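You operate a simulated robot arm through the tools that you are given. There is no shell and no other tool.

You run a simulated robot arm. Do the job below in one go: nothing can be reset, and whatever is moved stays where it is left.

Task
Shut and latch the dryer, run it on low till the dry lamp lights, then dial off.
Fine: set the dial, then press start once.

The check looks at the end state, three seconds after you hand in, the way a careful person would. Anything else that was tipped, shoved, dropped, spilled or broken makes it a failure.

Robot
A 7-joint arm with a two-finger gripper, fixed in place. Base frame: the origin is at the foot of the arm, x ahead of it, y to its left, z up. Units: mm, rad, N and s.
With the tool pointing down near the work surface it reaches from about 280 to 780 mm from the base axis. Its first joint turns from -2.897 to 2.897 rad. Payload 2.45 kg.
Tool frame: the origin (TCP) lies between the finger pads and is the grasp point; the fingertips stand 27 mm ahead of it; z points along the fingers, y is the line along which they close. Largest opening 80 mm; the body of the gripper starts 54 mm behind the TCP.
Orientation is that of the tool frame in the base frame, as [roll, pitch, yaw] about the fixed x, y, z axes, in that order (R = Rz(yaw) Ry(pitch) Rx(roll)). With the fingers straight down and closing along the base's y, the tool's x points along the base's -x, its y along +y and its z along -z.

Tools
- The arm moves only by the tool move_arm. Its argument "steps" is a list of rows, each an object of numbers (a shift or turn left out is 0, a gripper value left out holds the last): "tx", "ty", "tz": the shift along the base's x, y, z in units of 500 mm (1.0 is 500 mm); "wx", "wy", "wz": the turn, a rotation vector about the base's x, y, z in units of 90 degrees (1.0 is 90 degrees); "claw": the opening in per cent of the stroke, from 0 (shut) to 100 (fully open). In form: [{"tx": .., "ty": .., "tz": .., "wx": .., "wy": .., "wz": .., "claw": ..}, ...]. A call has 1 to 20 rows; each row is the pose to reach, as a shift and turn from the pose commanded when the call began. A call with a number of a shift or a turn outside -1 to 1 is refused whole. A row lasts 0.2 s, in which the tool goes at most 50 mm and 0.15 rad; a call with a longer step from one row to the next is refused whole, and so is a gripper value outside its range. Where a pose cannot be reached the arm comes as near as it can. A force on the tool above 40 N (or 10 N above the force at the start of the call, whichever is more), or a blocked arm, ends the call early, and 0.2 s more pass. Each finger travels about 153 mm/s and halts on what it meets, pressing with about 39 N; the grip force reading is that of the motor and also rises with nothing between the fingers. The clock runs only during rows and for 0.2 s after the last one: add rows that repeat a pose to give the fingers time. The reply holds the time, the measured pose of the TCP, the force on the tool along the base axes, the opening and the grip force, in the units named above and with some noise, with the torque about the TCP (base axes, N m) and any sound that the robot's microphone picked up.
- Cameras (640 x 400 px; columns grow to the right, rows downward): "scene" is fixed at [212.8, 484.4, 1650]; the picture's right is [-0.95, -0.30, 0.00], its down [-0.12, 0.37, -0.92] and it looks along [0.28, -0.88, -0.39] (base axes); focal length 308 px, centre (320, 200). "wrist" rides on the gripper at [63, 13, -79] in the tool frame; the picture's right is [-0.19, 0.98, 0.00], its down [-0.72, -0.14, -0.68] and it looks along [-0.67, -0.13, 0.73] (tool axes); focal length 226 px, centre (320, 200). There is no depth. A picture from a camera that has moved, and an enlarged one, comes with that camera's place and axes in the base frame and with its lens. The place of the scene camera against the robot may be out by one fixed shift of up to 25 mm in any direction.
- capture(camera): a new picture of that camera. The clock stands still meanwhile.
- lift_body(by): slides the trunk up (or, below 0, down) by that many mm; the arm rides with it, the base frame stays. It gives what a move gives, with no picture.
- close_up(camera, box): a new picture of the part [left, top, right, bottom] of that camera's present view, enlarged. The clock stands still meanwhile.
- finish_job(): hands the job in; it is judged then, once.

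Nothing tells you positions but the pictures and the camera data. Unless the task says otherwise, let go and move clear before handing in.

The tools are called after "Call:" by a JSON object that holds its "name" and its "arguments". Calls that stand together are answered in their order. move_arm: Moves the arm, as the interface text tells. Its arguments: {"type":"object","properties":{"steps":{"type":"array","items":{"type":"object","properties":{"tx":{"type":"number"},"ty":{"type":"number"},"tz":{"type":"number"},"wx":{"type":"number"},"wy":{"type":"number"},"wz":{"type":"number"},"claw":{"type":"number"}}}}},"required":["steps"]} The other tools are called the same way: lift_body (by) slides the trunk up or down; capture (camera) takes a picture; close_up (camera, box) takes an enlarged picture of a part of a camera's view; finish_job () hands the job in.

At the start:

```text
time_s: 0.0
tool_pos: [232.3, -268.8, 1438.0]
orientation: [3.141, 0.0, 3.141]
ft_force: [0.1, 0.8, 0.1]
torque: [-0.04, 0.0, -0.02]
opening: 80.0
grip_force: 0.0
trunk travel left (down, up): [-425.0, 115.0]
```

scene: 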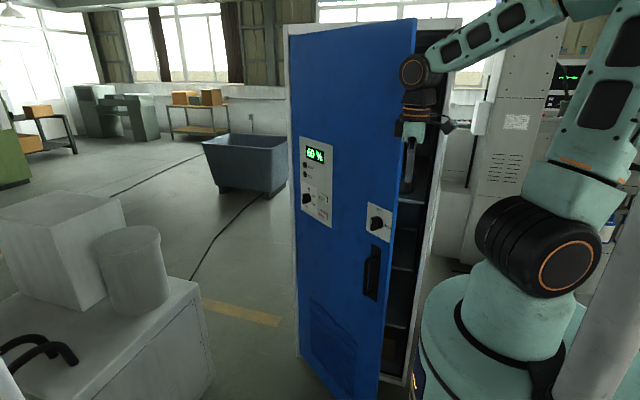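
wrist: 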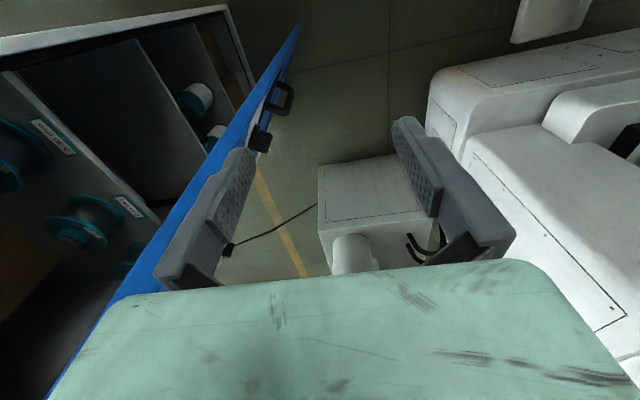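

I see a blue cabinet-type dryer with its door ajar; the door carries a control panel (display, dial, button) and a latch knob and handle. I'll look closer at the details before moving.

Call:
{"name": "close_up", "arguments": {"camera": "scene", "box": [280, 120, 400, 240]}}

Call:
{"name": "close_up", "arguments": {"camera": "scene", "box": [340, 180, 440, 320]}}

Call:
{"name": "close_up", "arguments": {"camera": "scene", "box": [270, 10, 480, 220]}}

Call:
{"name": "close_up", "arguments": {"camera": "scene", "box": [270, 200, 470, 400]}}

Call:
{"name": "close_up", "arguments": {"camera": "wrist", "box": [0, 0, 320, 200]}}

```text
3.33 times, centred on (340, 180) of scene
camera zoom: at [212.8, 484.4, 1650.0], right [-0.95, -0.3, 0.0], down [-0.12, 0.37, -0.92], along [0.28, -0.88, -0.39], focal length 1027 px, centre (253, 267)
```

zoom: 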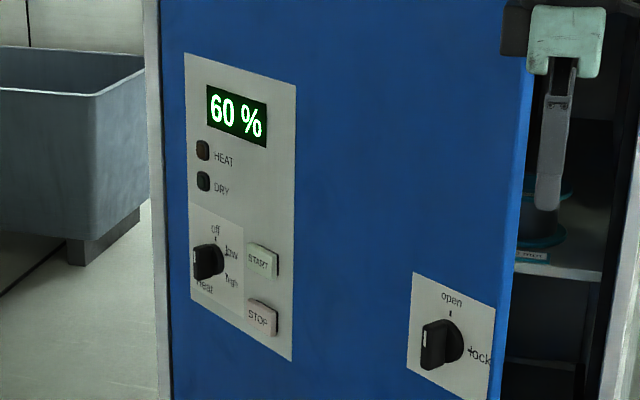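

```text
2.86 times, centred on (390, 250) of scene
camera zoom: at [212.8, 484.4, 1650.0], right [-0.95, -0.3, 0.0], down [-0.12, 0.37, -0.92], along [0.28, -0.88, -0.39], focal length 881 px, centre (120, 57)
```

zoom: 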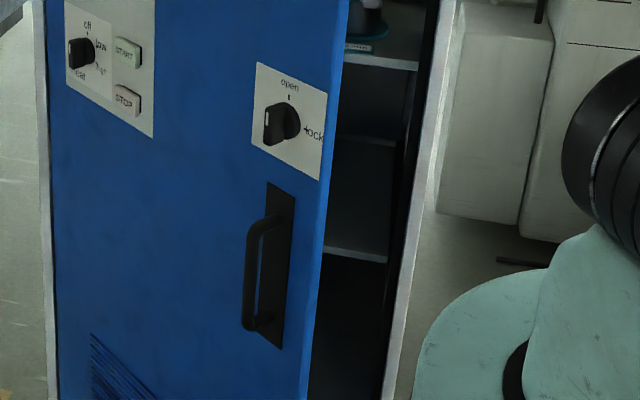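

```text
1.90 times, centred on (375, 115) of scene
camera zoom: at [212.8, 484.4, 1650.0], right [-0.95, -0.3, 0.0], down [-0.12, 0.37, -0.92], along [0.28, -0.88, -0.39], focal length 587 px, centre (215, 362)
```

zoom: 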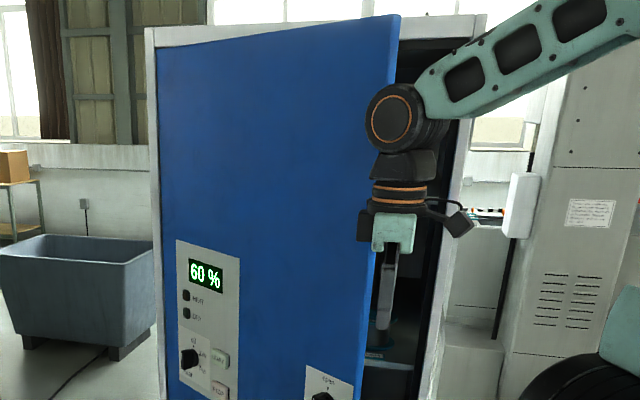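

```text
2.00 times, centred on (370, 300) of scene
camera zoom: at [212.8, 484.4, 1650.0], right [-0.95, -0.3, 0.0], down [-0.12, 0.37, -0.92], along [0.28, -0.88, -0.39], focal length 616 px, centre (220, 0)
```

zoom: 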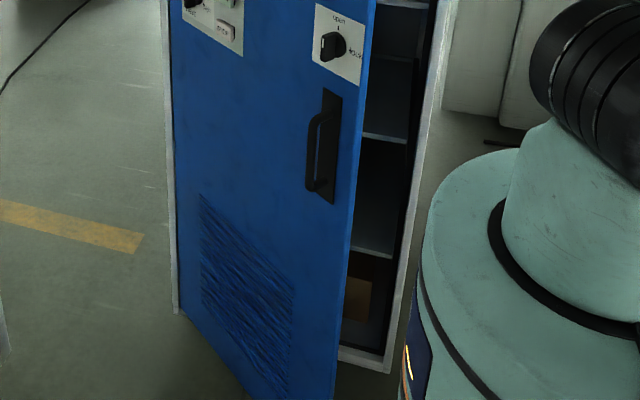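

```text
2.00 times, centred on (160, 100) of wrist
camera zoom: at [168.4, -256.3, 1518.5], right [0.19, 0.98, 0.0], down [0.72, -0.14, 0.68], along [0.67, -0.13, -0.73], focal length 452 px, centre (640, 400)
```

zoom: 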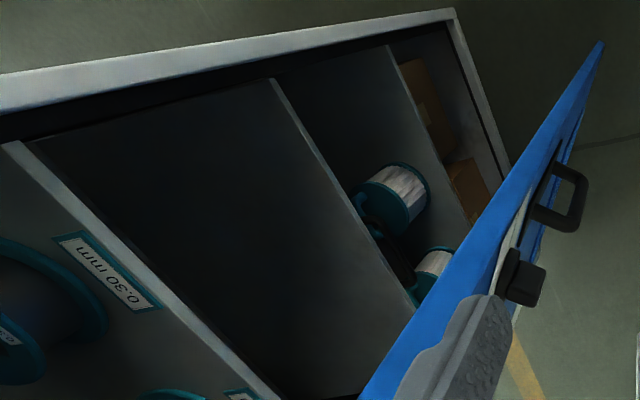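

The door stands about 35° ajar, hinged on the far (+x) side, with the free edge near (250, -360). The heat dial, start and stop buttons and lamps are near the hinge, and the lock knob and handle are near the free edge. I'll zoom in on the knobs to read their settings.

Call:
{"name": "close_up", "arguments": {"camera": "scene", "box": [360, 195, 400, 245]}}

Call:
{"name": "close_up", "arguments": {"camera": "scene", "box": [295, 135, 340, 230]}}

Call:
{"name": "close_up", "arguments": {"camera": "scene", "box": [400, 0, 640, 200]}}

Call:
{"name": "close_up", "arguments": {"camera": "scene", "box": [400, 200, 640, 400]}}

Call:
{"name": "close_up", "arguments": {"camera": "scene", "box": [0, 180, 240, 400]}}

```text
8.00 times, centred on (380, 220) of scene
camera zoom: at [212.8, 484.4, 1650.0], right [-0.95, -0.3, 0.0], down [-0.12, 0.37, -0.92], along [0.28, -0.88, -0.39], focal length 2466 px, centre (-160, 40)
```

zoom: 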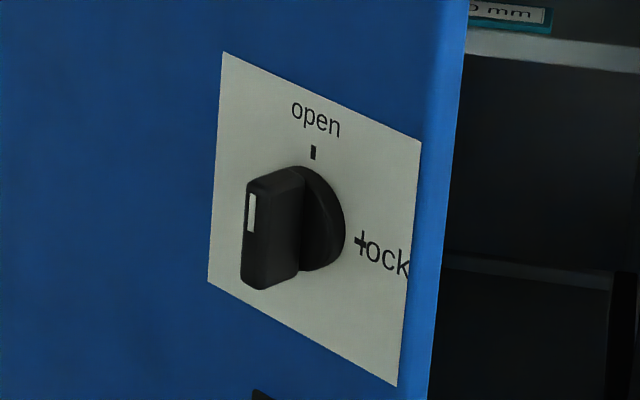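

```text
4.21 times, centred on (318, 182) of scene
camera zoom: at [212.8, 484.4, 1650.0], right [-0.95, -0.3, 0.0], down [-0.12, 0.37, -0.92], along [0.28, -0.88, -0.39], focal length 1298 px, centre (330, 274)
```

zoom: 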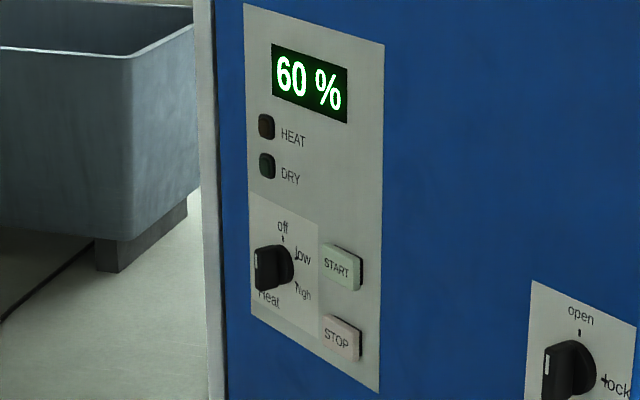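

```text
2.00 times, centred on (520, 100) of scene
camera zoom: at [212.8, 484.4, 1650.0], right [-0.95, -0.3, 0.0], down [-0.12, 0.37, -0.92], along [0.28, -0.88, -0.39], focal length 616 px, centre (-80, 400)
```

zoom: 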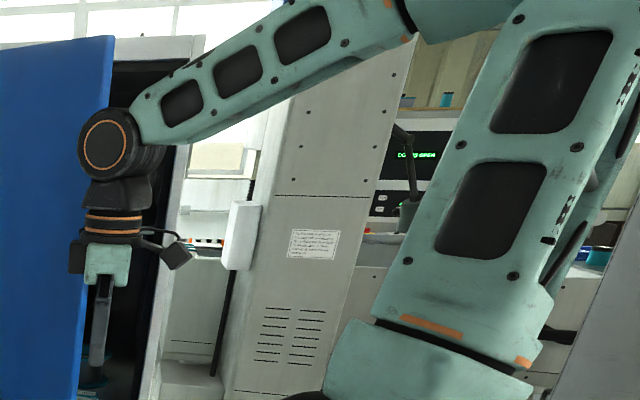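

```text
2.00 times, centred on (520, 300) of scene
camera zoom: at [212.8, 484.4, 1650.0], right [-0.95, -0.3, 0.0], down [-0.12, 0.37, -0.92], along [0.28, -0.88, -0.39], focal length 616 px, centre (-80, 0)
```

zoom: 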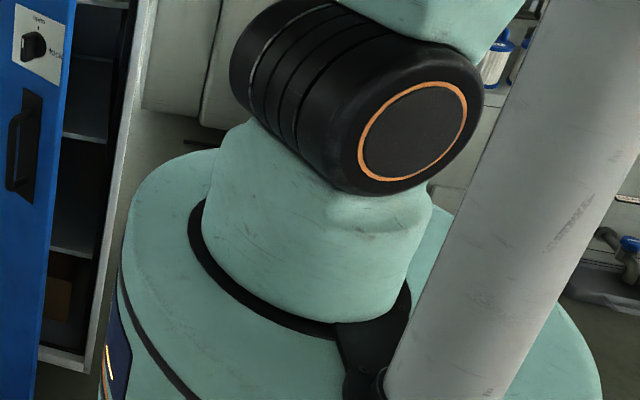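

```text
1.82 times, centred on (120, 290) of scene
camera zoom: at [212.8, 484.4, 1650.0], right [-0.95, -0.3, 0.0], down [-0.12, 0.37, -0.92], along [0.28, -0.88, -0.39], focal length 560 px, centre (684, 36)
```

zoom: 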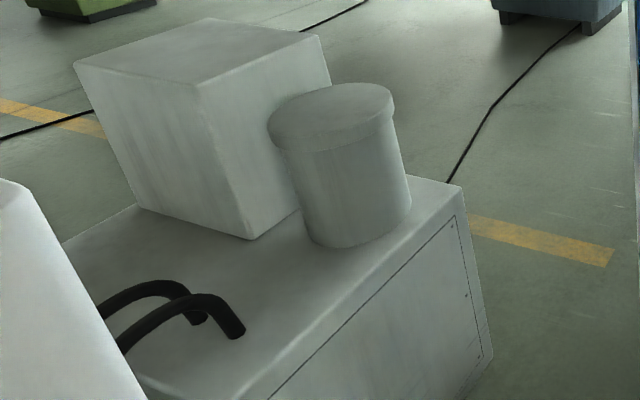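

The lock knob points to "open" and the heat dial to "off". I'll back away from the door while turning the gripper to face it, with the wrist camera on top so its picture is upright.

Call:
{"name": "move_arm", "arguments": {"steps": [{"tx": 0.05, "ty": 0.03, "tz": -0.005, "wx": -0.05, "wy": 0.05, "wz": 0.05, "claw": 0}, {"tx": 0.09, "ty": 0.05, "tz": -0.01, "wx": -0.1, "wy": 0.1, "wz": 0.1}, {"tx": 0.13, "ty": 0.07, "tz": -0.015, "wx": -0.15, "wy": 0.15, "wz": 0.15}, {"tx": 0.17, "ty": 0.09, "tz": -0.02, "wx": -0.2, "wy": 0.2, "wz": 0.2}, {"tx": 0.2, "ty": 0.1, "tz": -0.03, "wx": -0.25, "wy": 0.25, "wz": 0.25}, {"tx": 0.23, "ty": 0.11, "tz": -0.035, "wx": -0.3, "wy": 0.3, "wz": 0.3}, {"tx": 0.25, "ty": 0.12, "tz": -0.04, "wx": -0.35, "wy": 0.35, "wz": 0.35}, {"tx": 0.27, "ty": 0.12, "tz": -0.045, "wx": -0.4, "wy": 0.4, "wz": 0.4}, {"tx": 0.28, "ty": 0.13, "tz": -0.05, "wx": -0.45, "wy": 0.45, "wz": 0.45}, {"tx": 0.29, "ty": 0.13, "tz": -0.055, "wx": -0.5, "wy": 0.5, "wz": 0.5}, {"tx": 0.3, "ty": 0.13, "tz": -0.06, "wx": -0.55, "wy": 0.55, "wz": 0.55}, {"tx": 0.31, "ty": 0.13, "tz": -0.065, "wx": -0.6, "wy": 0.6, "wz": 0.6}, {"tx": 0.32, "ty": 0.14, "tz": -0.07, "wx": -0.65, "wy": 0.65, "wz": 0.65}, {"tx": 0.33, "ty": 0.14, "tz": -0.075, "wx": -0.7, "wy": 0.7, "wz": 0.7}, {"tx": 0.336, "ty": 0.138, "tz": -0.076, "wx": -0.75, "wy": 0.75, "wz": 0.75}, {"tx": 0.336, "ty": 0.138, "tz": -0.076, "wx": -0.7698, "wy": 0.7698, "wz": 0.7698}, {"tx": 0.336, "ty": 0.138, "tz": -0.076, "wx": -0.7698, "wy": 0.7698, "wz": 0.7698}]}}

Call:
{"name": "capture", "arguments": {"camera": "scene"}}

Call:
{"name": "capture", "arguments": {"camera": "wrist"}}

```text
time_s: 3.6
tool_pos: [399.4, -198.1, 1400.5]
orientation: [0.918, -1.569, 0.654]
ft_force: [0.2, 0.5, -0.2]
torque: [-0.01, 0.0, 0.02]
opening: 0.0
grip_force: 30.0
trunk travel left (down, up): [-425.0, 115.0]
```

```text
taken
```

scene: 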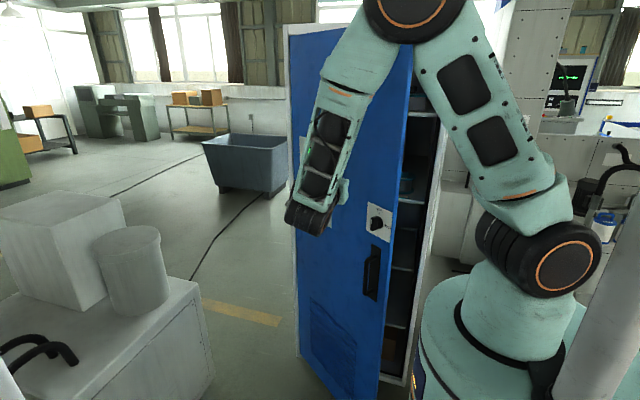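

```text
taken
camera wrist: at [387.3, -120.1, 1464.1], right [-0.98, 0.0, -0.19], down [0.14, 0.68, -0.72], along [0.13, -0.73, -0.67], focal length 226 px, centre (320, 200)
```

wrist: 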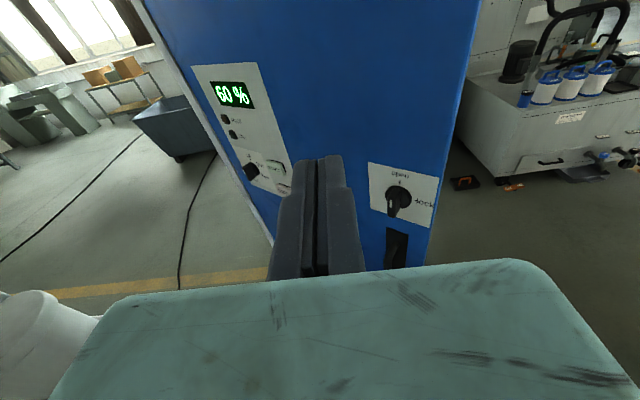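

The gripper now faces the door and I can see the panel and lock knob in the wrist view. I'll zoom in on both to locate them precisely.

Call:
{"name": "close_up", "arguments": {"camera": "wrist", "box": [360, 150, 450, 280]}}

Call:
{"name": "close_up", "arguments": {"camera": "wrist", "box": [190, 60, 300, 200]}}

```text
3.08 times, centred on (405, 215) of wrist
camera zoom: at [387.3, -120.1, 1464.1], right [-0.98, 0.0, -0.19], down [0.14, 0.68, -0.72], along [0.13, -0.73, -0.67], focal length 696 px, centre (58, 154)
```

zoom: 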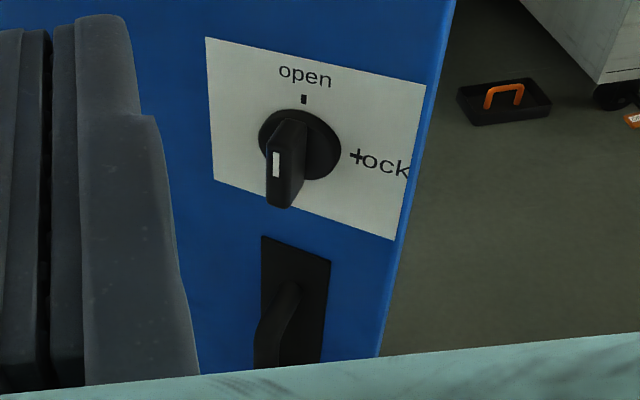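

```text
2.86 times, centred on (245, 130) of wrist
camera zoom: at [387.3, -120.1, 1464.1], right [-0.98, 0.0, -0.19], down [0.14, 0.68, -0.72], along [0.13, -0.73, -0.67], focal length 646 px, centre (534, 400)
```

zoom: 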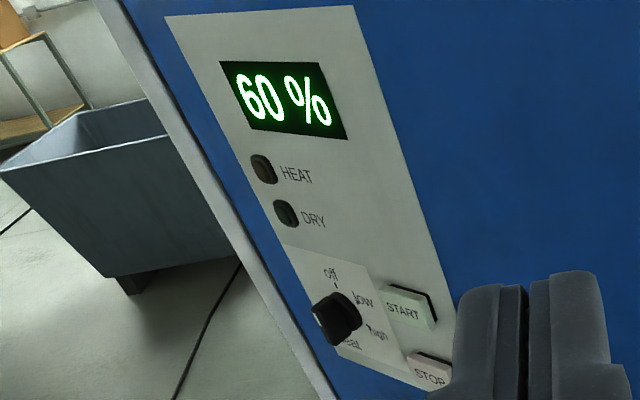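

I'll turn the gripper to align with the door's normal and move a bit closer, which gives a second view from a different angle to triangulate from.

Call:
{"name": "move_arm", "arguments": {"steps": [{"tx": -0.006, "ty": -0.016, "tz": -0.023, "wz": -0.064}, {"tx": -0.013, "ty": -0.033, "tz": -0.047, "wz": -0.128}, {"tx": -0.02, "ty": -0.05, "tz": -0.07, "wz": -0.192}, {"tx": -0.026, "ty": -0.066, "tz": -0.093, "wz": -0.256}, {"tx": -0.033, "ty": -0.083, "tz": -0.117, "wz": -0.32}, {"tx": -0.04, "ty": -0.1, "tz": -0.14, "wz": -0.384}, {"tx": -0.04, "ty": -0.1, "tz": -0.14, "wz": -0.384}]}}

Call:
{"name": "capture", "arguments": {"camera": "wrist"}}

Call:
{"name": "capture", "arguments": {"camera": "scene"}}

```text
time_s: 5.2
tool_pos: [379.8, -248.8, 1330.4]
orientation: [-0.718, -1.571, 1.685]
ft_force: [-0.6, -0.2, 0.5]
torque: [0.0, 0.02, 0.03]
opening: 0.2
grip_force: 29.5
trunk travel left (down, up): [-425.0, 115.0]
```

```text
taken
camera wrist: at [414.3, -177.0, 1394.8], right [-0.81, 0.56, -0.19], down [0.5, 0.48, -0.72], along [-0.31, -0.68, -0.67], focal length 226 px, centre (320, 200)
```

wrist: 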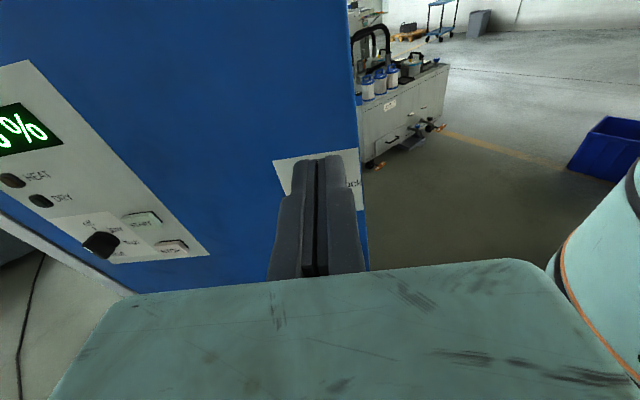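

```text
taken
```

scene: 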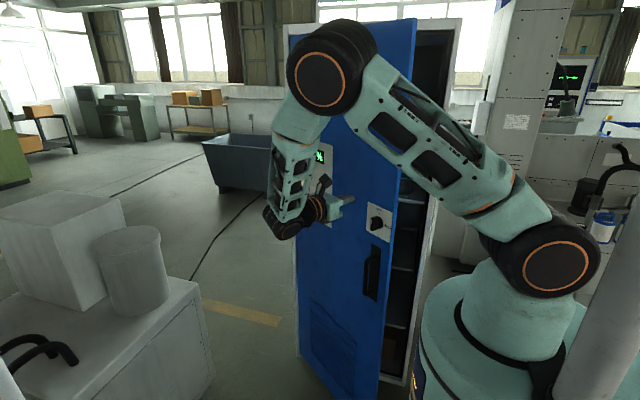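

Call:
{"name": "close_up", "arguments": {"camera": "scene", "box": [300, 170, 400, 240]}}

Call:
{"name": "close_up", "arguments": {"camera": "wrist", "box": [0, 80, 220, 280]}}

Call:
{"name": "close_up", "arguments": {"camera": "wrist", "box": [250, 120, 390, 280]}}

```text
5.71 times, centred on (350, 205) of scene
camera zoom: at [212.8, 484.4, 1650.0], right [-0.95, -0.3, 0.0], down [-0.12, 0.37, -0.92], along [0.28, -0.88, -0.39], focal length 1761 px, centre (149, 171)
```

zoom: 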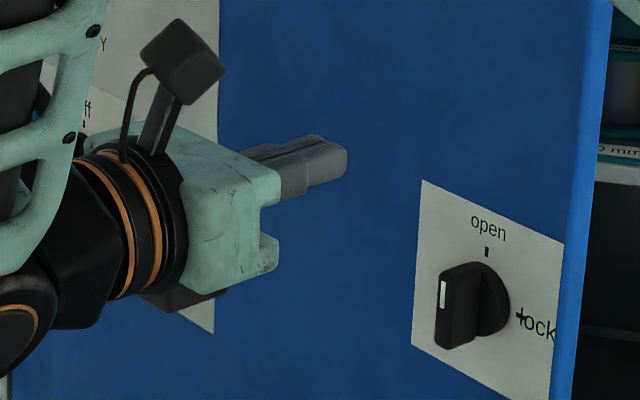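

```text
2.00 times, centred on (110, 180) of wrist
camera zoom: at [414.3, -177.0, 1394.8], right [-0.81, 0.56, -0.19], down [0.5, 0.48, -0.72], along [-0.31, -0.68, -0.67], focal length 452 px, centre (740, 240)
```

zoom: 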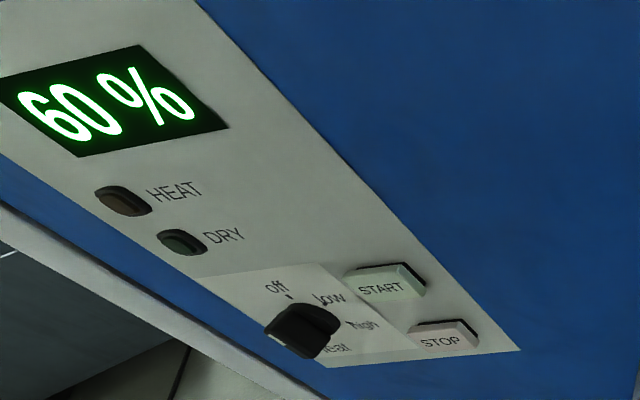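

```text
2.50 times, centred on (320, 200) of wrist
camera zoom: at [414.3, -177.0, 1394.8], right [-0.81, 0.56, -0.19], down [0.5, 0.48, -0.72], along [-0.31, -0.68, -0.67], focal length 565 px, centre (320, 200)
```

zoom: 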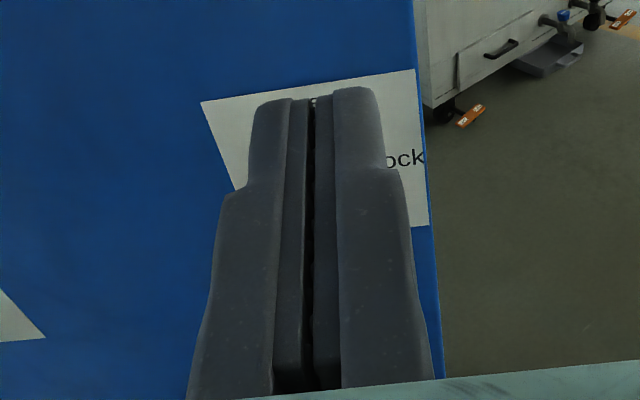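

Triangulating the lock plate puts the door's free edge near (256, -359), the hinge near (690, -643), the lock knob at z≈1203 and the angle at about 33°. I'll push with closed fingertips at z≈1330, above the knob and about 80 mm in from the free edge, slowly along the door's arc.

Call:
{"name": "move_arm", "arguments": {"steps": [{"tx": -0.016, "ty": -0.05, "wz": 0.005}, {"tx": -0.032, "ty": -0.101, "wz": 0.01}, {"tx": -0.048, "ty": -0.151, "wz": 0.015}, {"tx": -0.064, "ty": -0.202, "wz": 0.015}, {"tx": -0.0806, "ty": -0.2524, "wz": 0.015}, {"tx": -0.0998, "ty": -0.2804, "wz": 0.033}, {"tx": -0.114, "ty": -0.3006, "wz": 0.0507}, {"tx": -0.1262, "ty": -0.32, "wz": 0.0673}, {"tx": -0.1382, "ty": -0.3396, "wz": 0.084}, {"tx": -0.1496, "ty": -0.3598, "wz": 0.1007}, {"tx": -0.1606, "ty": -0.38, "wz": 0.1173}, {"tx": -0.171, "ty": -0.4006, "wz": 0.134}, {"tx": -0.181, "ty": -0.4214, "wz": 0.1507}, {"tx": -0.1902, "ty": -0.4424, "wz": 0.1673}, {"tx": -0.199, "ty": -0.4636, "wz": 0.184}]}}

Call:
{"name": "capture", "arguments": {"camera": "scene"}}

Call:
{"name": "capture", "arguments": {"camera": "wrist"}}

```text
time_s: 8.4
tool_pos: [281.3, -480.7, 1331.2]
orientation: [-1.558, -1.569, 2.815]
ft_force: [-0.8, 0.5, 0.0]
torque: [0.0, 0.01, -0.01]
opening: 0.0
grip_force: 30.0
trunk travel left (down, up): [-425.0, 115.0]
```

```text
taken
```

scene: 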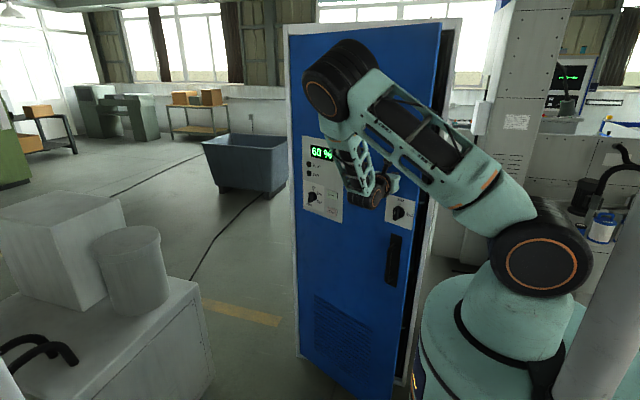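

```text
taken
camera wrist: at [292.9, -403.0, 1394.8], right [-0.93, 0.3, -0.19], down [0.35, 0.6, -0.72], along [-0.1, -0.74, -0.67], focal length 226 px, centre (320, 200)
```

wrist: 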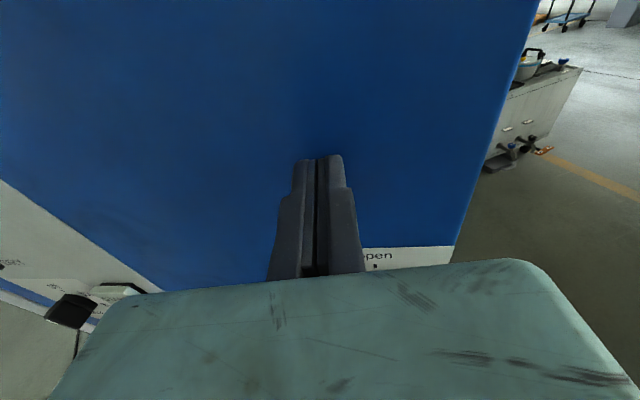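

The door is swinging smoothly with almost no resistance. I'll continue along the arc until it is fully shut.

Call:
{"name": "move_arm", "arguments": {"steps": [{"tx": -0.008, "ty": -0.0216, "wz": 0.0167}, {"tx": -0.0156, "ty": -0.0434, "wz": 0.0333}, {"tx": -0.0226, "ty": -0.0654, "wz": 0.05}, {"tx": -0.0292, "ty": -0.0874, "wz": 0.0667}, {"tx": -0.035, "ty": -0.1096, "wz": 0.0833}, {"tx": -0.0404, "ty": -0.132, "wz": 0.1}, {"tx": -0.045, "ty": -0.1546, "wz": 0.1167}, {"tx": -0.0492, "ty": -0.1772, "wz": 0.1333}, {"tx": -0.0526, "ty": -0.2, "wz": 0.15}, {"tx": -0.0556, "ty": -0.2228, "wz": 0.1667}, {"tx": -0.0567, "ty": -0.2343, "wz": 0.175}, {"tx": -0.0578, "ty": -0.2458, "wz": 0.1833}, {"tx": -0.0587, "ty": -0.2573, "wz": 0.1917}, {"tx": -0.0596, "ty": -0.2688, "wz": 0.2}]}}

Call:
{"name": "capture", "arguments": {"camera": "scene"}}

Call:
{"name": "capture", "arguments": {"camera": "wrist"}}

```text
time_s: 11.4
tool_pos: [250.0, -616.0, 1330.3]
orientation: [-1.202, -1.571, 2.773]
ft_force: [0.6, 1.0, -0.2]
torque: [0.02, -0.03, 0.0]
opening: 0.1
grip_force: 29.4
trunk travel left (down, up): [-425.0, 115.0]
```

```text
taken
```

scene: 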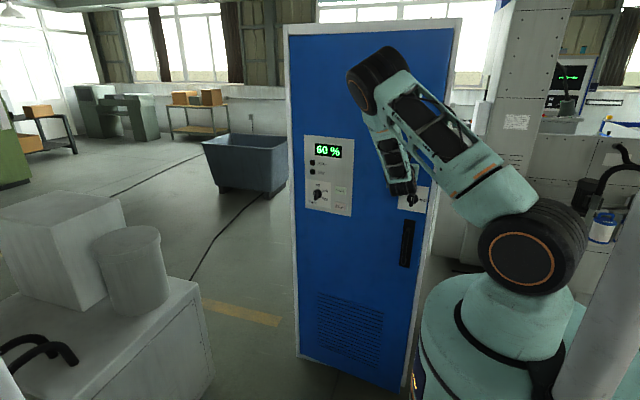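

```text
taken
camera wrist: at [237.7, -537.4, 1394.5], right [-0.98, 0.0, -0.19], down [0.14, 0.68, -0.72], along [0.13, -0.73, -0.67], focal length 226 px, centre (320, 200)
```

wrist: 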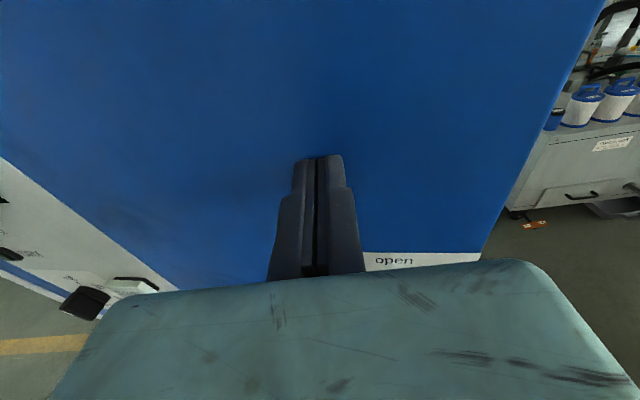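

The door looks nearly shut, with no contact force yet. I'll press on gently to seat it, relying on the force stop.

Call:
{"name": "move_arm", "arguments": {"steps": [{"ty": -0.008}, {"ty": -0.016}, {"ty": -0.024}, {"ty": -0.03}]}}

Call:
{"name": "close_up", "arguments": {"camera": "scene", "box": [380, 150, 480, 400]}}

Call:
{"name": "close_up", "arguments": {"camera": "scene", "box": [270, 10, 480, 120]}}

```text
time_s: 12.4
tool_pos: [251.1, -630.4, 1330.3]
orientation: [-0.368, -1.57, 1.937]
ft_force: [-0.1, -0.8, -0.4]
torque: [0.01, -0.03, -0.01]
opening: 0.0
grip_force: 29.4
trunk travel left (down, up): [-425.0, 115.0]
```

```text
1.60 times, centred on (430, 275) of scene
camera zoom: at [212.8, 484.4, 1650.0], right [-0.95, -0.3, 0.0], down [-0.12, 0.37, -0.92], along [0.28, -0.88, -0.39], focal length 493 px, centre (144, 80)
```

zoom: 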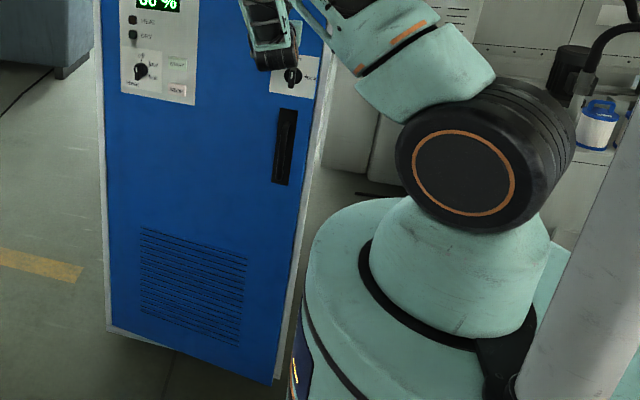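

```text
3.05 times, centred on (375, 65) of scene
camera zoom: at [212.8, 484.4, 1650.0], right [-0.95, -0.3, 0.0], down [-0.12, 0.37, -0.92], along [0.28, -0.88, -0.39], focal length 939 px, centre (152, 611)
```

zoom: 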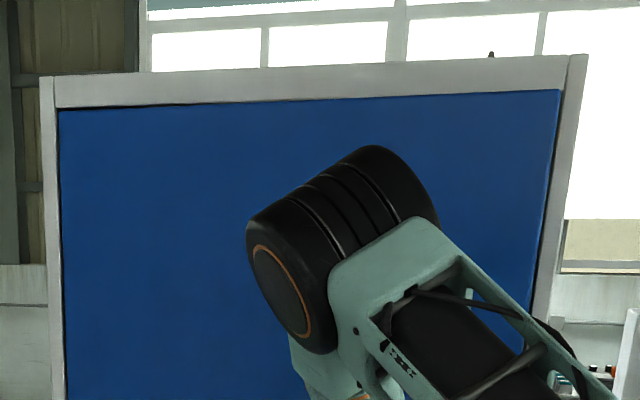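

Call:
{"name": "move_arm", "arguments": {"steps": [{"ty": -0.006}, {"ty": -0.012}, {"ty": -0.018}, {"ty": -0.024}, {"ty": -0.03}, {"ty": -0.036}]}}

Call:
{"name": "capture", "arguments": {"camera": "wrist"}}

Call:
{"name": "close_up", "arguments": {"camera": "scene", "box": [380, 10, 480, 120]}}

```text
time_s: 13.8
tool_pos: [249.7, -648.9, 1329.4]
orientation: [-0.358, -1.57, 1.93]
ft_force: [-0.6, -0.5, -0.2]
torque: [0.01, -0.02, 0.04]
opening: 0.4
grip_force: 30.2
trunk travel left (down, up): [-425.0, 115.0]
```

```text
taken
camera wrist: at [237.7, -570.3, 1394.6], right [-0.98, 0.0, -0.19], down [0.14, 0.68, -0.72], along [0.13, -0.73, -0.67], focal length 226 px, centre (320, 200)
```

wrist: 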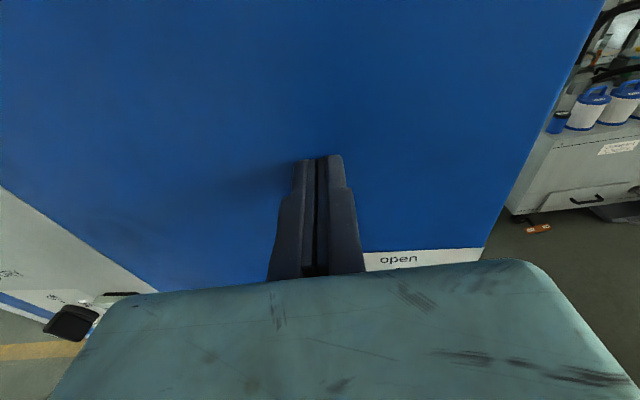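

```text
3.64 times, centred on (430, 65) of scene
camera zoom: at [212.8, 484.4, 1650.0], right [-0.95, -0.3, 0.0], down [-0.12, 0.37, -0.92], along [0.28, -0.88, -0.39], focal length 1121 px, centre (-80, 691)
```

zoom: 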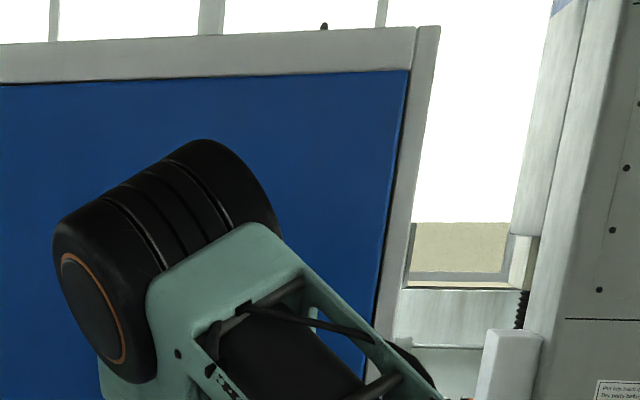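

Call:
{"name": "move_arm", "arguments": {"steps": [{"ty": -0.006}, {"ty": -0.012}, {"ty": -0.018}, {"ty": -0.024}, {"ty": -0.03}, {"ty": -0.036}, {"ty": -0.042}, {"ty": -0.048}]}}

Call:
{"name": "close_up", "arguments": {"camera": "scene", "box": [380, 10, 480, 120]}}

Call:
{"name": "capture", "arguments": {"camera": "wrist"}}

```text
time_s: 15.6
tool_pos: [250.3, -671.8, 1330.8]
orientation: [-1.433, -1.569, 3.001]
ft_force: [-0.4, 0.0, 0.1]
torque: [0.03, -0.02, -0.03]
opening: 0.0
grip_force: 29.9
trunk travel left (down, up): [-425.0, 115.0]
```

```text
3.64 times, centred on (430, 65) of scene
camera zoom: at [212.8, 484.4, 1650.0], right [-0.95, -0.3, 0.0], down [-0.12, 0.37, -0.92], along [0.28, -0.88, -0.39], focal length 1121 px, centre (-80, 691)
```

zoom: 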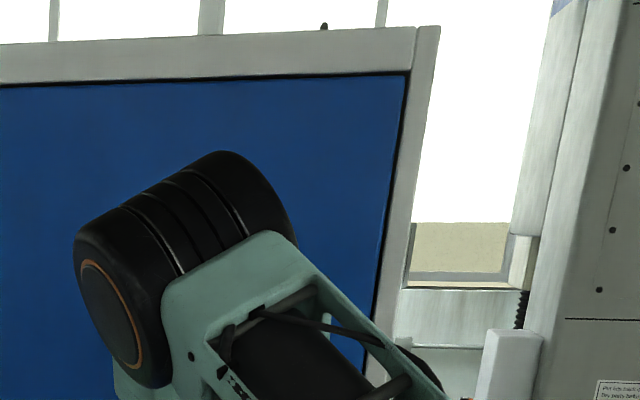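

```text
taken
camera wrist: at [237.8, -594.1, 1394.8], right [-0.98, 0.0, -0.19], down [0.14, 0.68, -0.72], along [0.13, -0.73, -0.67], focal length 226 px, centre (320, 200)
```

wrist: 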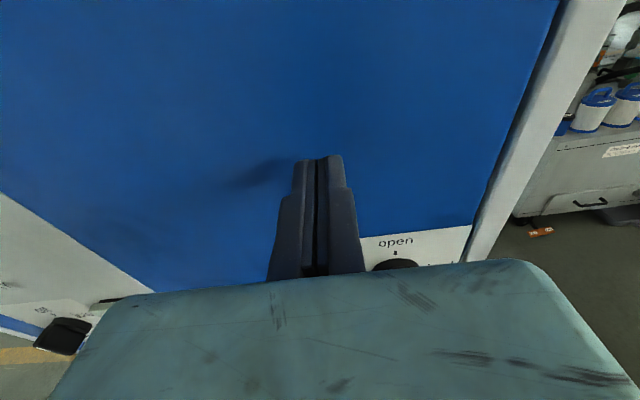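

The frame edge is now visible beside the door, so it looks about flush. I'll press gently a little further to confirm it's seated.

Call:
{"name": "move_arm", "arguments": {"steps": [{"ty": -0.006}, {"ty": -0.012}, {"ty": -0.018}, {"ty": -0.024}, {"ty": -0.03}, {"ty": -0.036}]}}

Call:
{"name": "capture", "arguments": {"camera": "wrist"}}

Call:
{"name": "capture", "arguments": {"camera": "scene"}}

```text
time_s: 17.0
tool_pos: [250.3, -685.8, 1330.0]
orientation: [2.776, -1.569, -1.206]
ft_force: [-3.1, 31.6, -3.9]
torque: [-0.04, -0.24, -0.05]
opening: 6.3
grip_force: 30.0
trunk travel left (down, up): [-425.0, 115.0]
```

```text
taken
camera wrist: at [238.3, -607.2, 1394.4], right [-0.98, 0.0, -0.19], down [0.14, 0.68, -0.72], along [0.13, -0.73, -0.67], focal length 226 px, centre (320, 200)
```

wrist: 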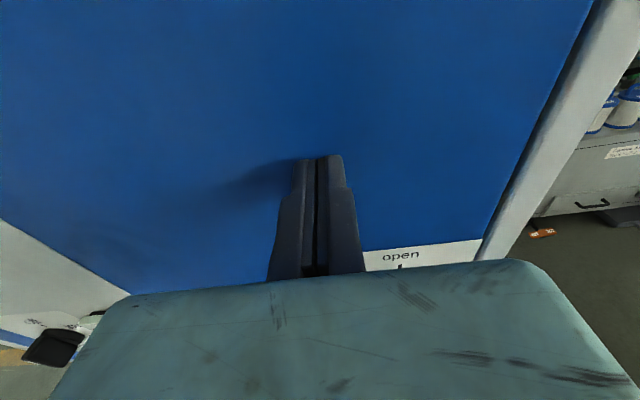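

```text
taken
```

scene: 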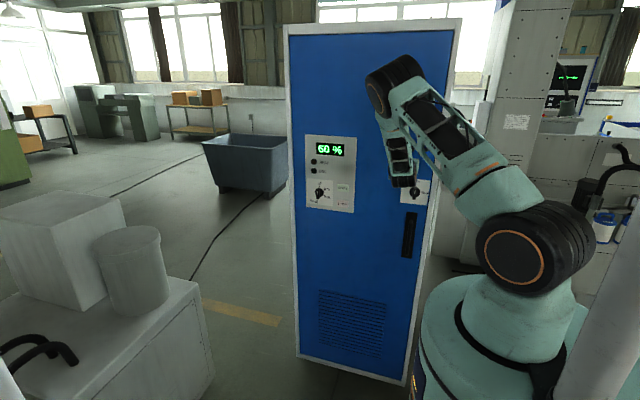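

The door is firmly seated: about 32 N of resistance with the fingertips at y≈-713, which is the closed door face. Next I'll back away and look at the lock knob.

Call:
{"name": "move_arm", "arguments": {"steps": [{"ty": 0.02}, {"ty": 0.06}, {"ty": 0.12}, {"ty": 0.18}, {"ty": 0.24}, {"ty": 0.3}, {"ty": 0.3}]}}

Call:
{"name": "capture", "arguments": {"camera": "wrist"}}

Call:
{"name": "capture", "arguments": {"camera": "scene"}}

```text
time_s: 18.6
tool_pos: [250.9, -540.4, 1329.8]
orientation: [-2.618, -1.57, -2.096]
ft_force: [0.9, -0.6, 0.1]
torque: [-0.01, 0.02, 0.02]
opening: 0.3
grip_force: 29.7
trunk travel left (down, up): [-425.0, 115.0]
```

```text
taken
camera wrist: at [237.8, -461.9, 1394.4], right [-0.98, 0.0, -0.19], down [0.14, 0.68, -0.72], along [0.13, -0.73, -0.67], focal length 226 px, centre (320, 200)
```

wrist: 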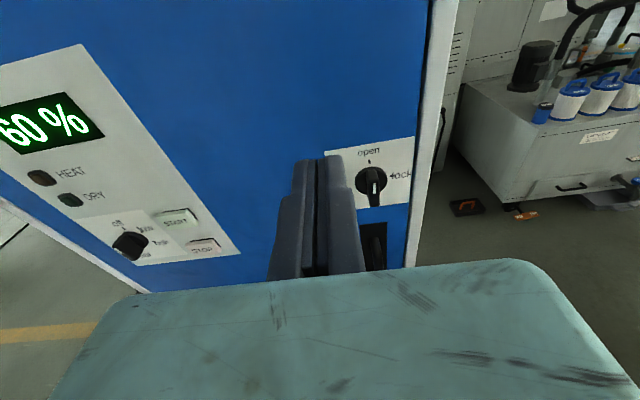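

```text
taken
```

scene: 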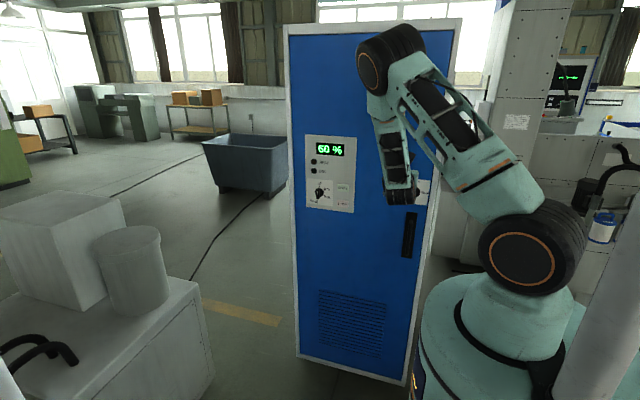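

Call:
{"name": "close_up", "arguments": {"camera": "wrist", "box": [310, 120, 430, 280]}}

Call:
{"name": "close_up", "arguments": {"camera": "wrist", "box": [80, 180, 260, 290]}}

```text
2.50 times, centred on (370, 200) of wrist
camera zoom: at [237.8, -461.9, 1394.4], right [-0.98, 0.0, -0.19], down [0.14, 0.68, -0.72], along [0.13, -0.73, -0.67], focal length 565 px, centre (195, 200)
```

zoom: 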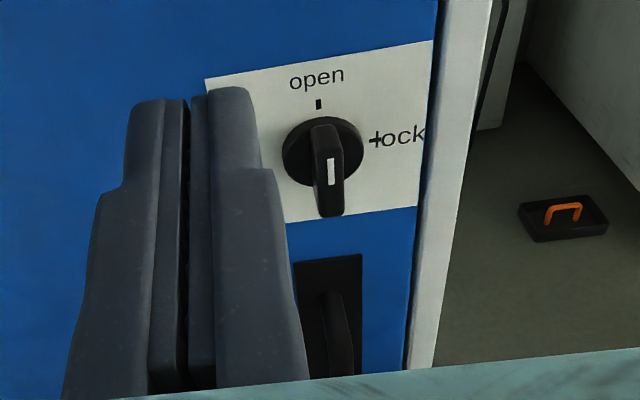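

```text
3.56 times, centred on (170, 235) of wrist
camera zoom: at [237.8, -461.9, 1394.4], right [-0.98, 0.0, -0.19], down [0.14, 0.68, -0.72], along [0.13, -0.73, -0.67], focal length 804 px, centre (853, 76)
```

zoom: 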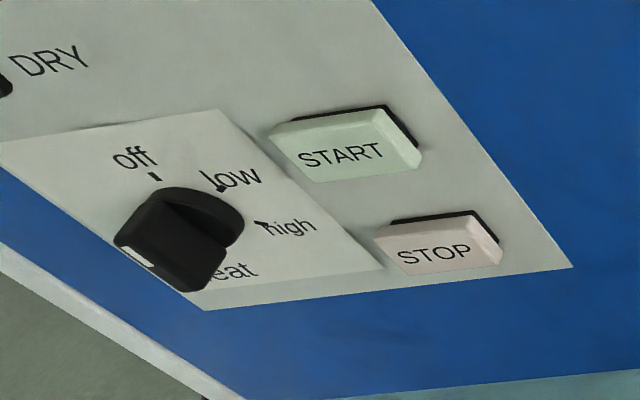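

The door stays shut after release. From the closed face at y≈-713 I place the lock knob at about (206, 1190 in z), the heat dial at (627, 1134) with low 60° clockwise from off, and START at (512, 1171). I'll lower the trunk so the gripper is level with the lock knob.

Call:
{"name": "lift_body", "arguments": {"by": -140}}

Call:
{"name": "capture", "arguments": {"camera": "scene"}}

Call:
{"name": "capture", "arguments": {"camera": "wrist"}}

```text
time_s: 20.3
tool_pos: [249.6, -541.4, 1190.7]
orientation: [-2.312, -1.57, -2.4]
ft_force: [0.2, 0.6, -0.2]
torque: [0.01, -0.01, -0.03]
opening: 0.0
grip_force: 30.0
trunk travel left (down, up): [-285.0, 255.0]
```

```text
taken
```

scene: 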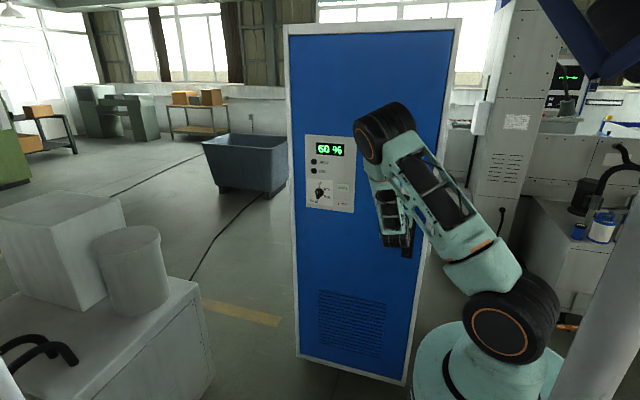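

```text
taken
camera wrist: at [237.7, -461.8, 1254.7], right [-0.98, 0.0, -0.19], down [0.14, 0.68, -0.72], along [0.13, -0.73, -0.67], focal length 226 px, centre (320, 200)
```

wrist: 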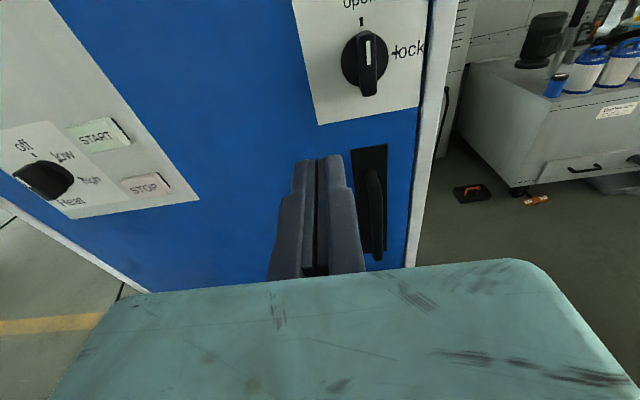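

Call:
{"name": "close_up", "arguments": {"camera": "wrist", "box": [280, 0, 450, 130]}}

Call:
{"name": "close_up", "arguments": {"camera": "wrist", "box": [0, 90, 210, 230]}}

```text
3.08 times, centred on (365, 65) of wrist
camera zoom: at [237.7, -461.8, 1254.7], right [-0.98, 0.0, -0.19], down [0.14, 0.68, -0.72], along [0.13, -0.73, -0.67], focal length 696 px, centre (182, 615)
```

zoom: 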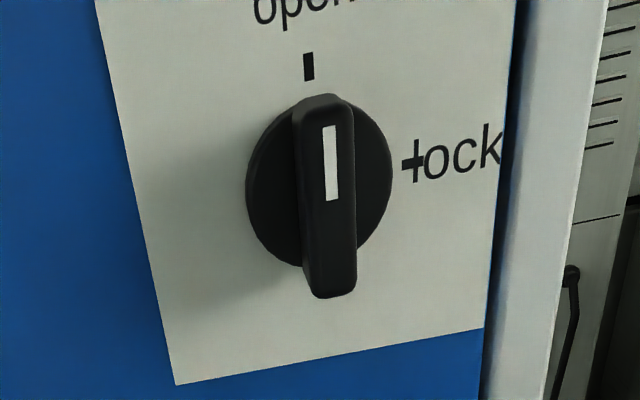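

```text
2.86 times, centred on (105, 160) of wrist
camera zoom: at [237.7, -461.8, 1254.7], right [-0.98, 0.0, -0.19], down [0.14, 0.68, -0.72], along [0.13, -0.73, -0.67], focal length 646 px, centre (934, 314)
```

zoom: 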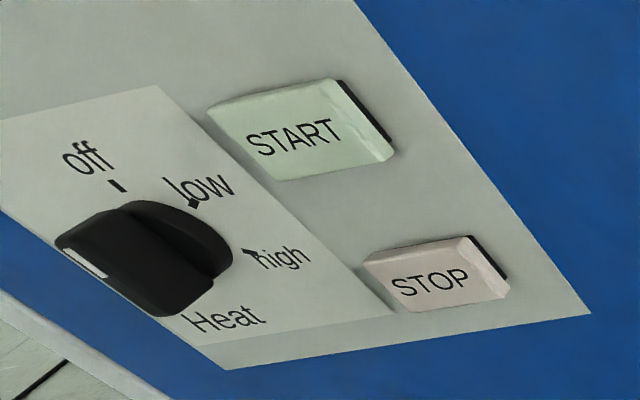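

Two wrist views show the true distance to the plate, which puts the lock knob centre at about (208, 1201) and the dial centre at (605, 1149). I'll open the fingers and line up in front of the lock knob before going in.

Call:
{"name": "move_arm", "arguments": {"steps": [{"tx": -0.03, "tz": 0.01, "claw": 62}, {"tx": -0.06, "tz": 0.022}, {"tx": -0.0866, "tz": 0.022}, {"tx": -0.0866, "ty": -0.05, "tz": 0.022}, {"tx": -0.0866, "ty": -0.1, "tz": 0.022}, {"tx": -0.0866, "ty": -0.12, "tz": 0.022}, {"tx": -0.0866, "ty": -0.12, "tz": 0.022}]}}

Call:
{"name": "capture", "arguments": {"camera": "wrist"}}

Call:
{"name": "close_up", "arguments": {"camera": "wrist", "box": [230, 60, 410, 280]}}

Call:
{"name": "close_up", "arguments": {"camera": "scene", "box": [350, 100, 500, 260]}}

```text
time_s: 21.9
tool_pos: [207.9, -601.2, 1201.9]
orientation: [2.694, -1.57, -1.124]
ft_force: [-0.3, 0.2, 0.1]
torque: [-0.02, -0.01, 0.02]
opening: 49.5
grip_force: 0.1
trunk travel left (down, up): [-285.0, 255.0]
```

```text
taken
camera wrist: at [195.3, -522.1, 1265.5], right [-0.98, 0.0, -0.19], down [0.14, 0.68, -0.72], along [0.13, -0.73, -0.67], focal length 226 px, centre (320, 200)
```

wrist: 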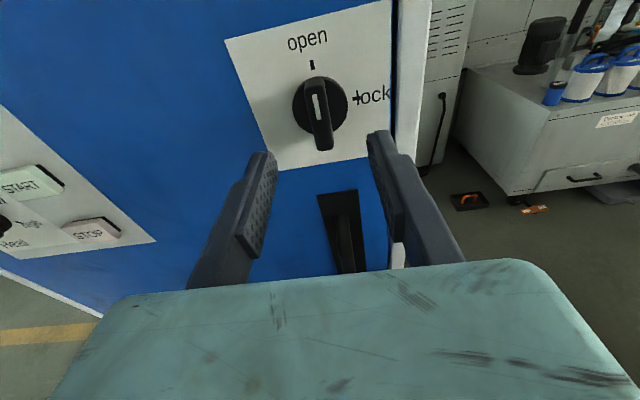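

```text
1.82 times, centred on (320, 170) of wrist
camera zoom: at [195.3, -522.1, 1265.5], right [-0.98, 0.0, -0.19], down [0.14, 0.68, -0.72], along [0.13, -0.73, -0.67], focal length 411 px, centre (320, 254)
```

zoom: 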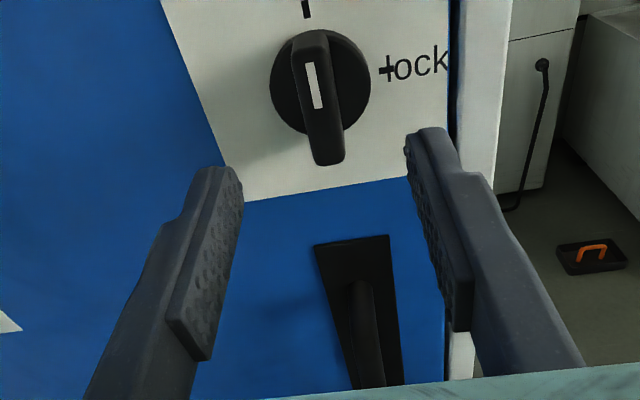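

```text
2.50 times, centred on (425, 180) of scene
camera zoom: at [212.8, 484.4, 1650.0], right [-0.95, -0.3, 0.0], down [-0.12, 0.37, -0.92], along [0.28, -0.88, -0.39], focal length 771 px, centre (58, 250)
```

zoom: 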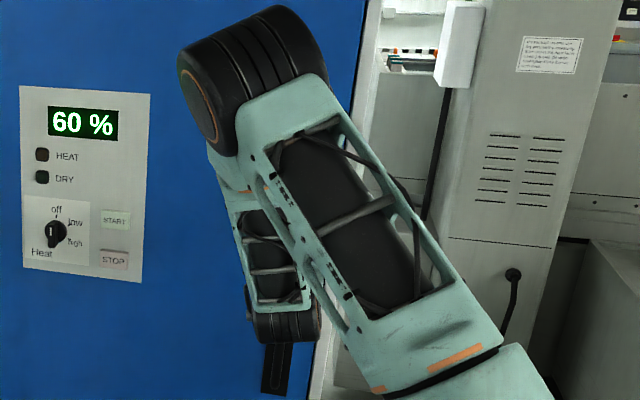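

Alignment checks out, with the knob centred between the fingers. I'll advance until the tips straddle the knob bar, then close.

Call:
{"name": "move_arm", "arguments": {"steps": [{"ty": -0.05}, {"ty": -0.1}, {"ty": -0.125}, {"ty": -0.14}, {"ty": -0.146}, {"ty": -0.146}]}}

Call:
{"name": "capture", "arguments": {"camera": "wrist"}}

```text
time_s: 23.3
tool_pos: [207.8, -671.7, 1202.6]
orientation: [-0.627, -1.571, 2.199]
ft_force: [-2.3, 19.5, -2.6]
torque: [0.04, 0.0, -0.13]
opening: 47.7
grip_force: 0.0
trunk travel left (down, up): [-285.0, 255.0]
```

```text
taken
camera wrist: at [194.8, -592.4, 1265.9], right [-0.98, 0.0, -0.19], down [0.14, 0.68, -0.72], along [0.13, -0.73, -0.67], focal length 226 px, centre (320, 200)
```

wrist: 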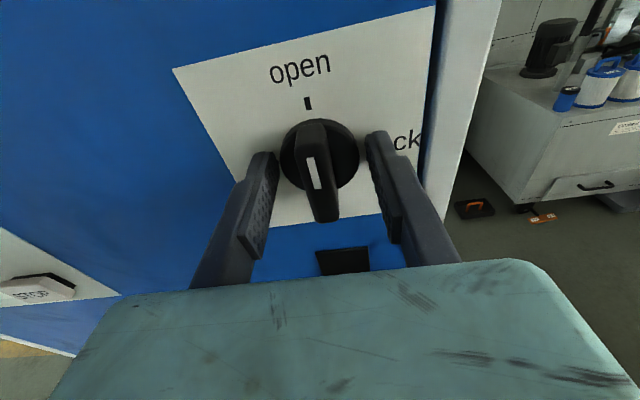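

The fingertips touched the plate at about 19 N, so the reach of the tips seems to change with the opening. I'll back off and check how the tips look at a narrow opening before gripping.

Call:
{"name": "move_arm", "arguments": {"steps": [{"ty": 0.02}, {"ty": 0.06}, {"ty": 0.1}, {"ty": 0.14, "claw": 25}, {"ty": 0.14}, {"ty": 0.14}]}}

Call:
{"name": "close_up", "arguments": {"camera": "wrist", "box": [230, 60, 410, 280]}}

```text
time_s: 24.7
tool_pos: [207.2, -603.8, 1201.7]
orientation: [-0.205, -1.571, 1.776]
ft_force: [0.2, -1.2, 0.1]
torque: [-0.01, 0.0, 0.01]
opening: 20.1
grip_force: 0.1
trunk travel left (down, up): [-285.0, 255.0]
```

```text
1.82 times, centred on (320, 170) of wrist
camera zoom: at [195.1, -524.6, 1265.8], right [-0.98, 0.0, -0.19], down [0.14, 0.68, -0.72], along [0.13, -0.73, -0.67], focal length 411 px, centre (320, 254)
```

zoom: 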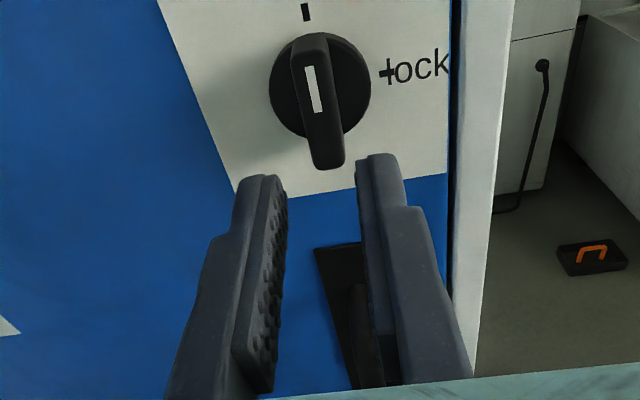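

The tips retract about 10 mm as the fingers close, so I'll approach with a narrower opening (about 29 mm). That lets the tips reach down the bar without hitting the plate.

Call:
{"name": "move_arm", "arguments": {"steps": [{"claw": 36}, {"ty": -0.05}, {"ty": -0.09}, {"ty": -0.11}, {"ty": -0.12}, {"ty": -0.126}, {"ty": -0.132}]}}

Call:
{"name": "close_up", "arguments": {"camera": "wrist", "box": [230, 60, 410, 280]}}

```text
time_s: 26.3
tool_pos: [206.5, -667.8, 1202.1]
orientation: [2.629, -1.571, -1.061]
ft_force: [-0.9, 13.8, -2.1]
torque: [-0.03, 0.01, -0.03]
opening: 27.2
grip_force: 0.2
trunk travel left (down, up): [-285.0, 255.0]
```

```text
1.82 times, centred on (320, 170) of wrist
camera zoom: at [194.5, -588.8, 1265.5], right [-0.98, 0.0, -0.19], down [0.14, 0.68, -0.72], along [0.13, -0.73, -0.67], focal length 411 px, centre (320, 254)
```

zoom: 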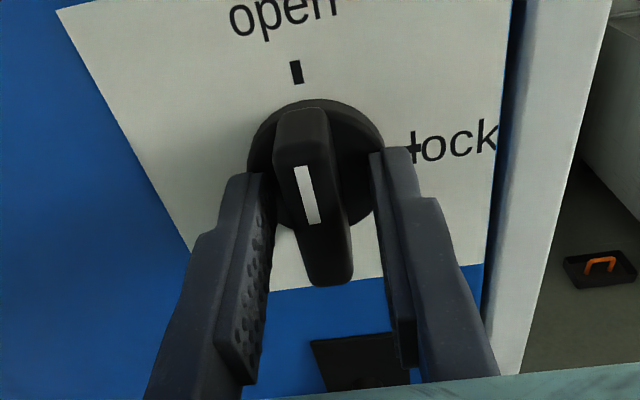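

The tips are lightly touching the knob's base disc, so they are fully down the bar. I'll back off 3 mm and grip.

Call:
{"name": "move_arm", "arguments": {"steps": [{"ty": 0.006}, {"ty": 0.006, "claw": 0}, {"ty": 0.006}, {"ty": 0.006}, {"ty": 0.006}]}}

Call:
{"name": "close_up", "arguments": {"camera": "wrist", "box": [230, 60, 410, 280]}}

```text
time_s: 27.5
tool_pos: [208.7, -666.8, 1201.3]
orientation: [0.237, -1.569, 1.336]
ft_force: [6.9, -2.1, 6.0]
torque: [-0.04, 0.0, -0.3]
opening: 13.3
grip_force: 40.0
trunk travel left (down, up): [-285.0, 255.0]
```

```text
1.82 times, centred on (320, 170) of wrist
camera zoom: at [195.4, -587.8, 1265.9], right [-0.98, 0.0, -0.19], down [0.14, 0.68, -0.72], along [0.13, -0.73, -0.67], focal length 411 px, centre (320, 254)
```

zoom: 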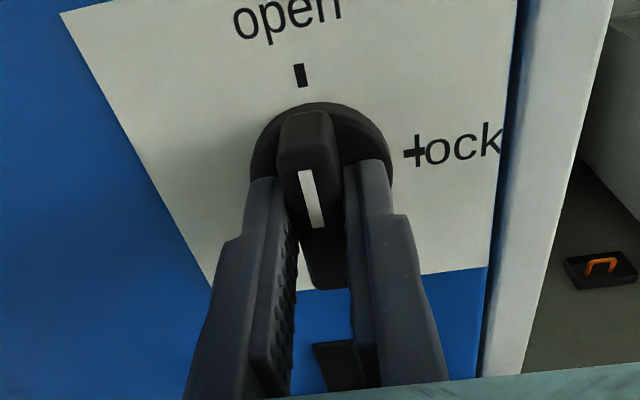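

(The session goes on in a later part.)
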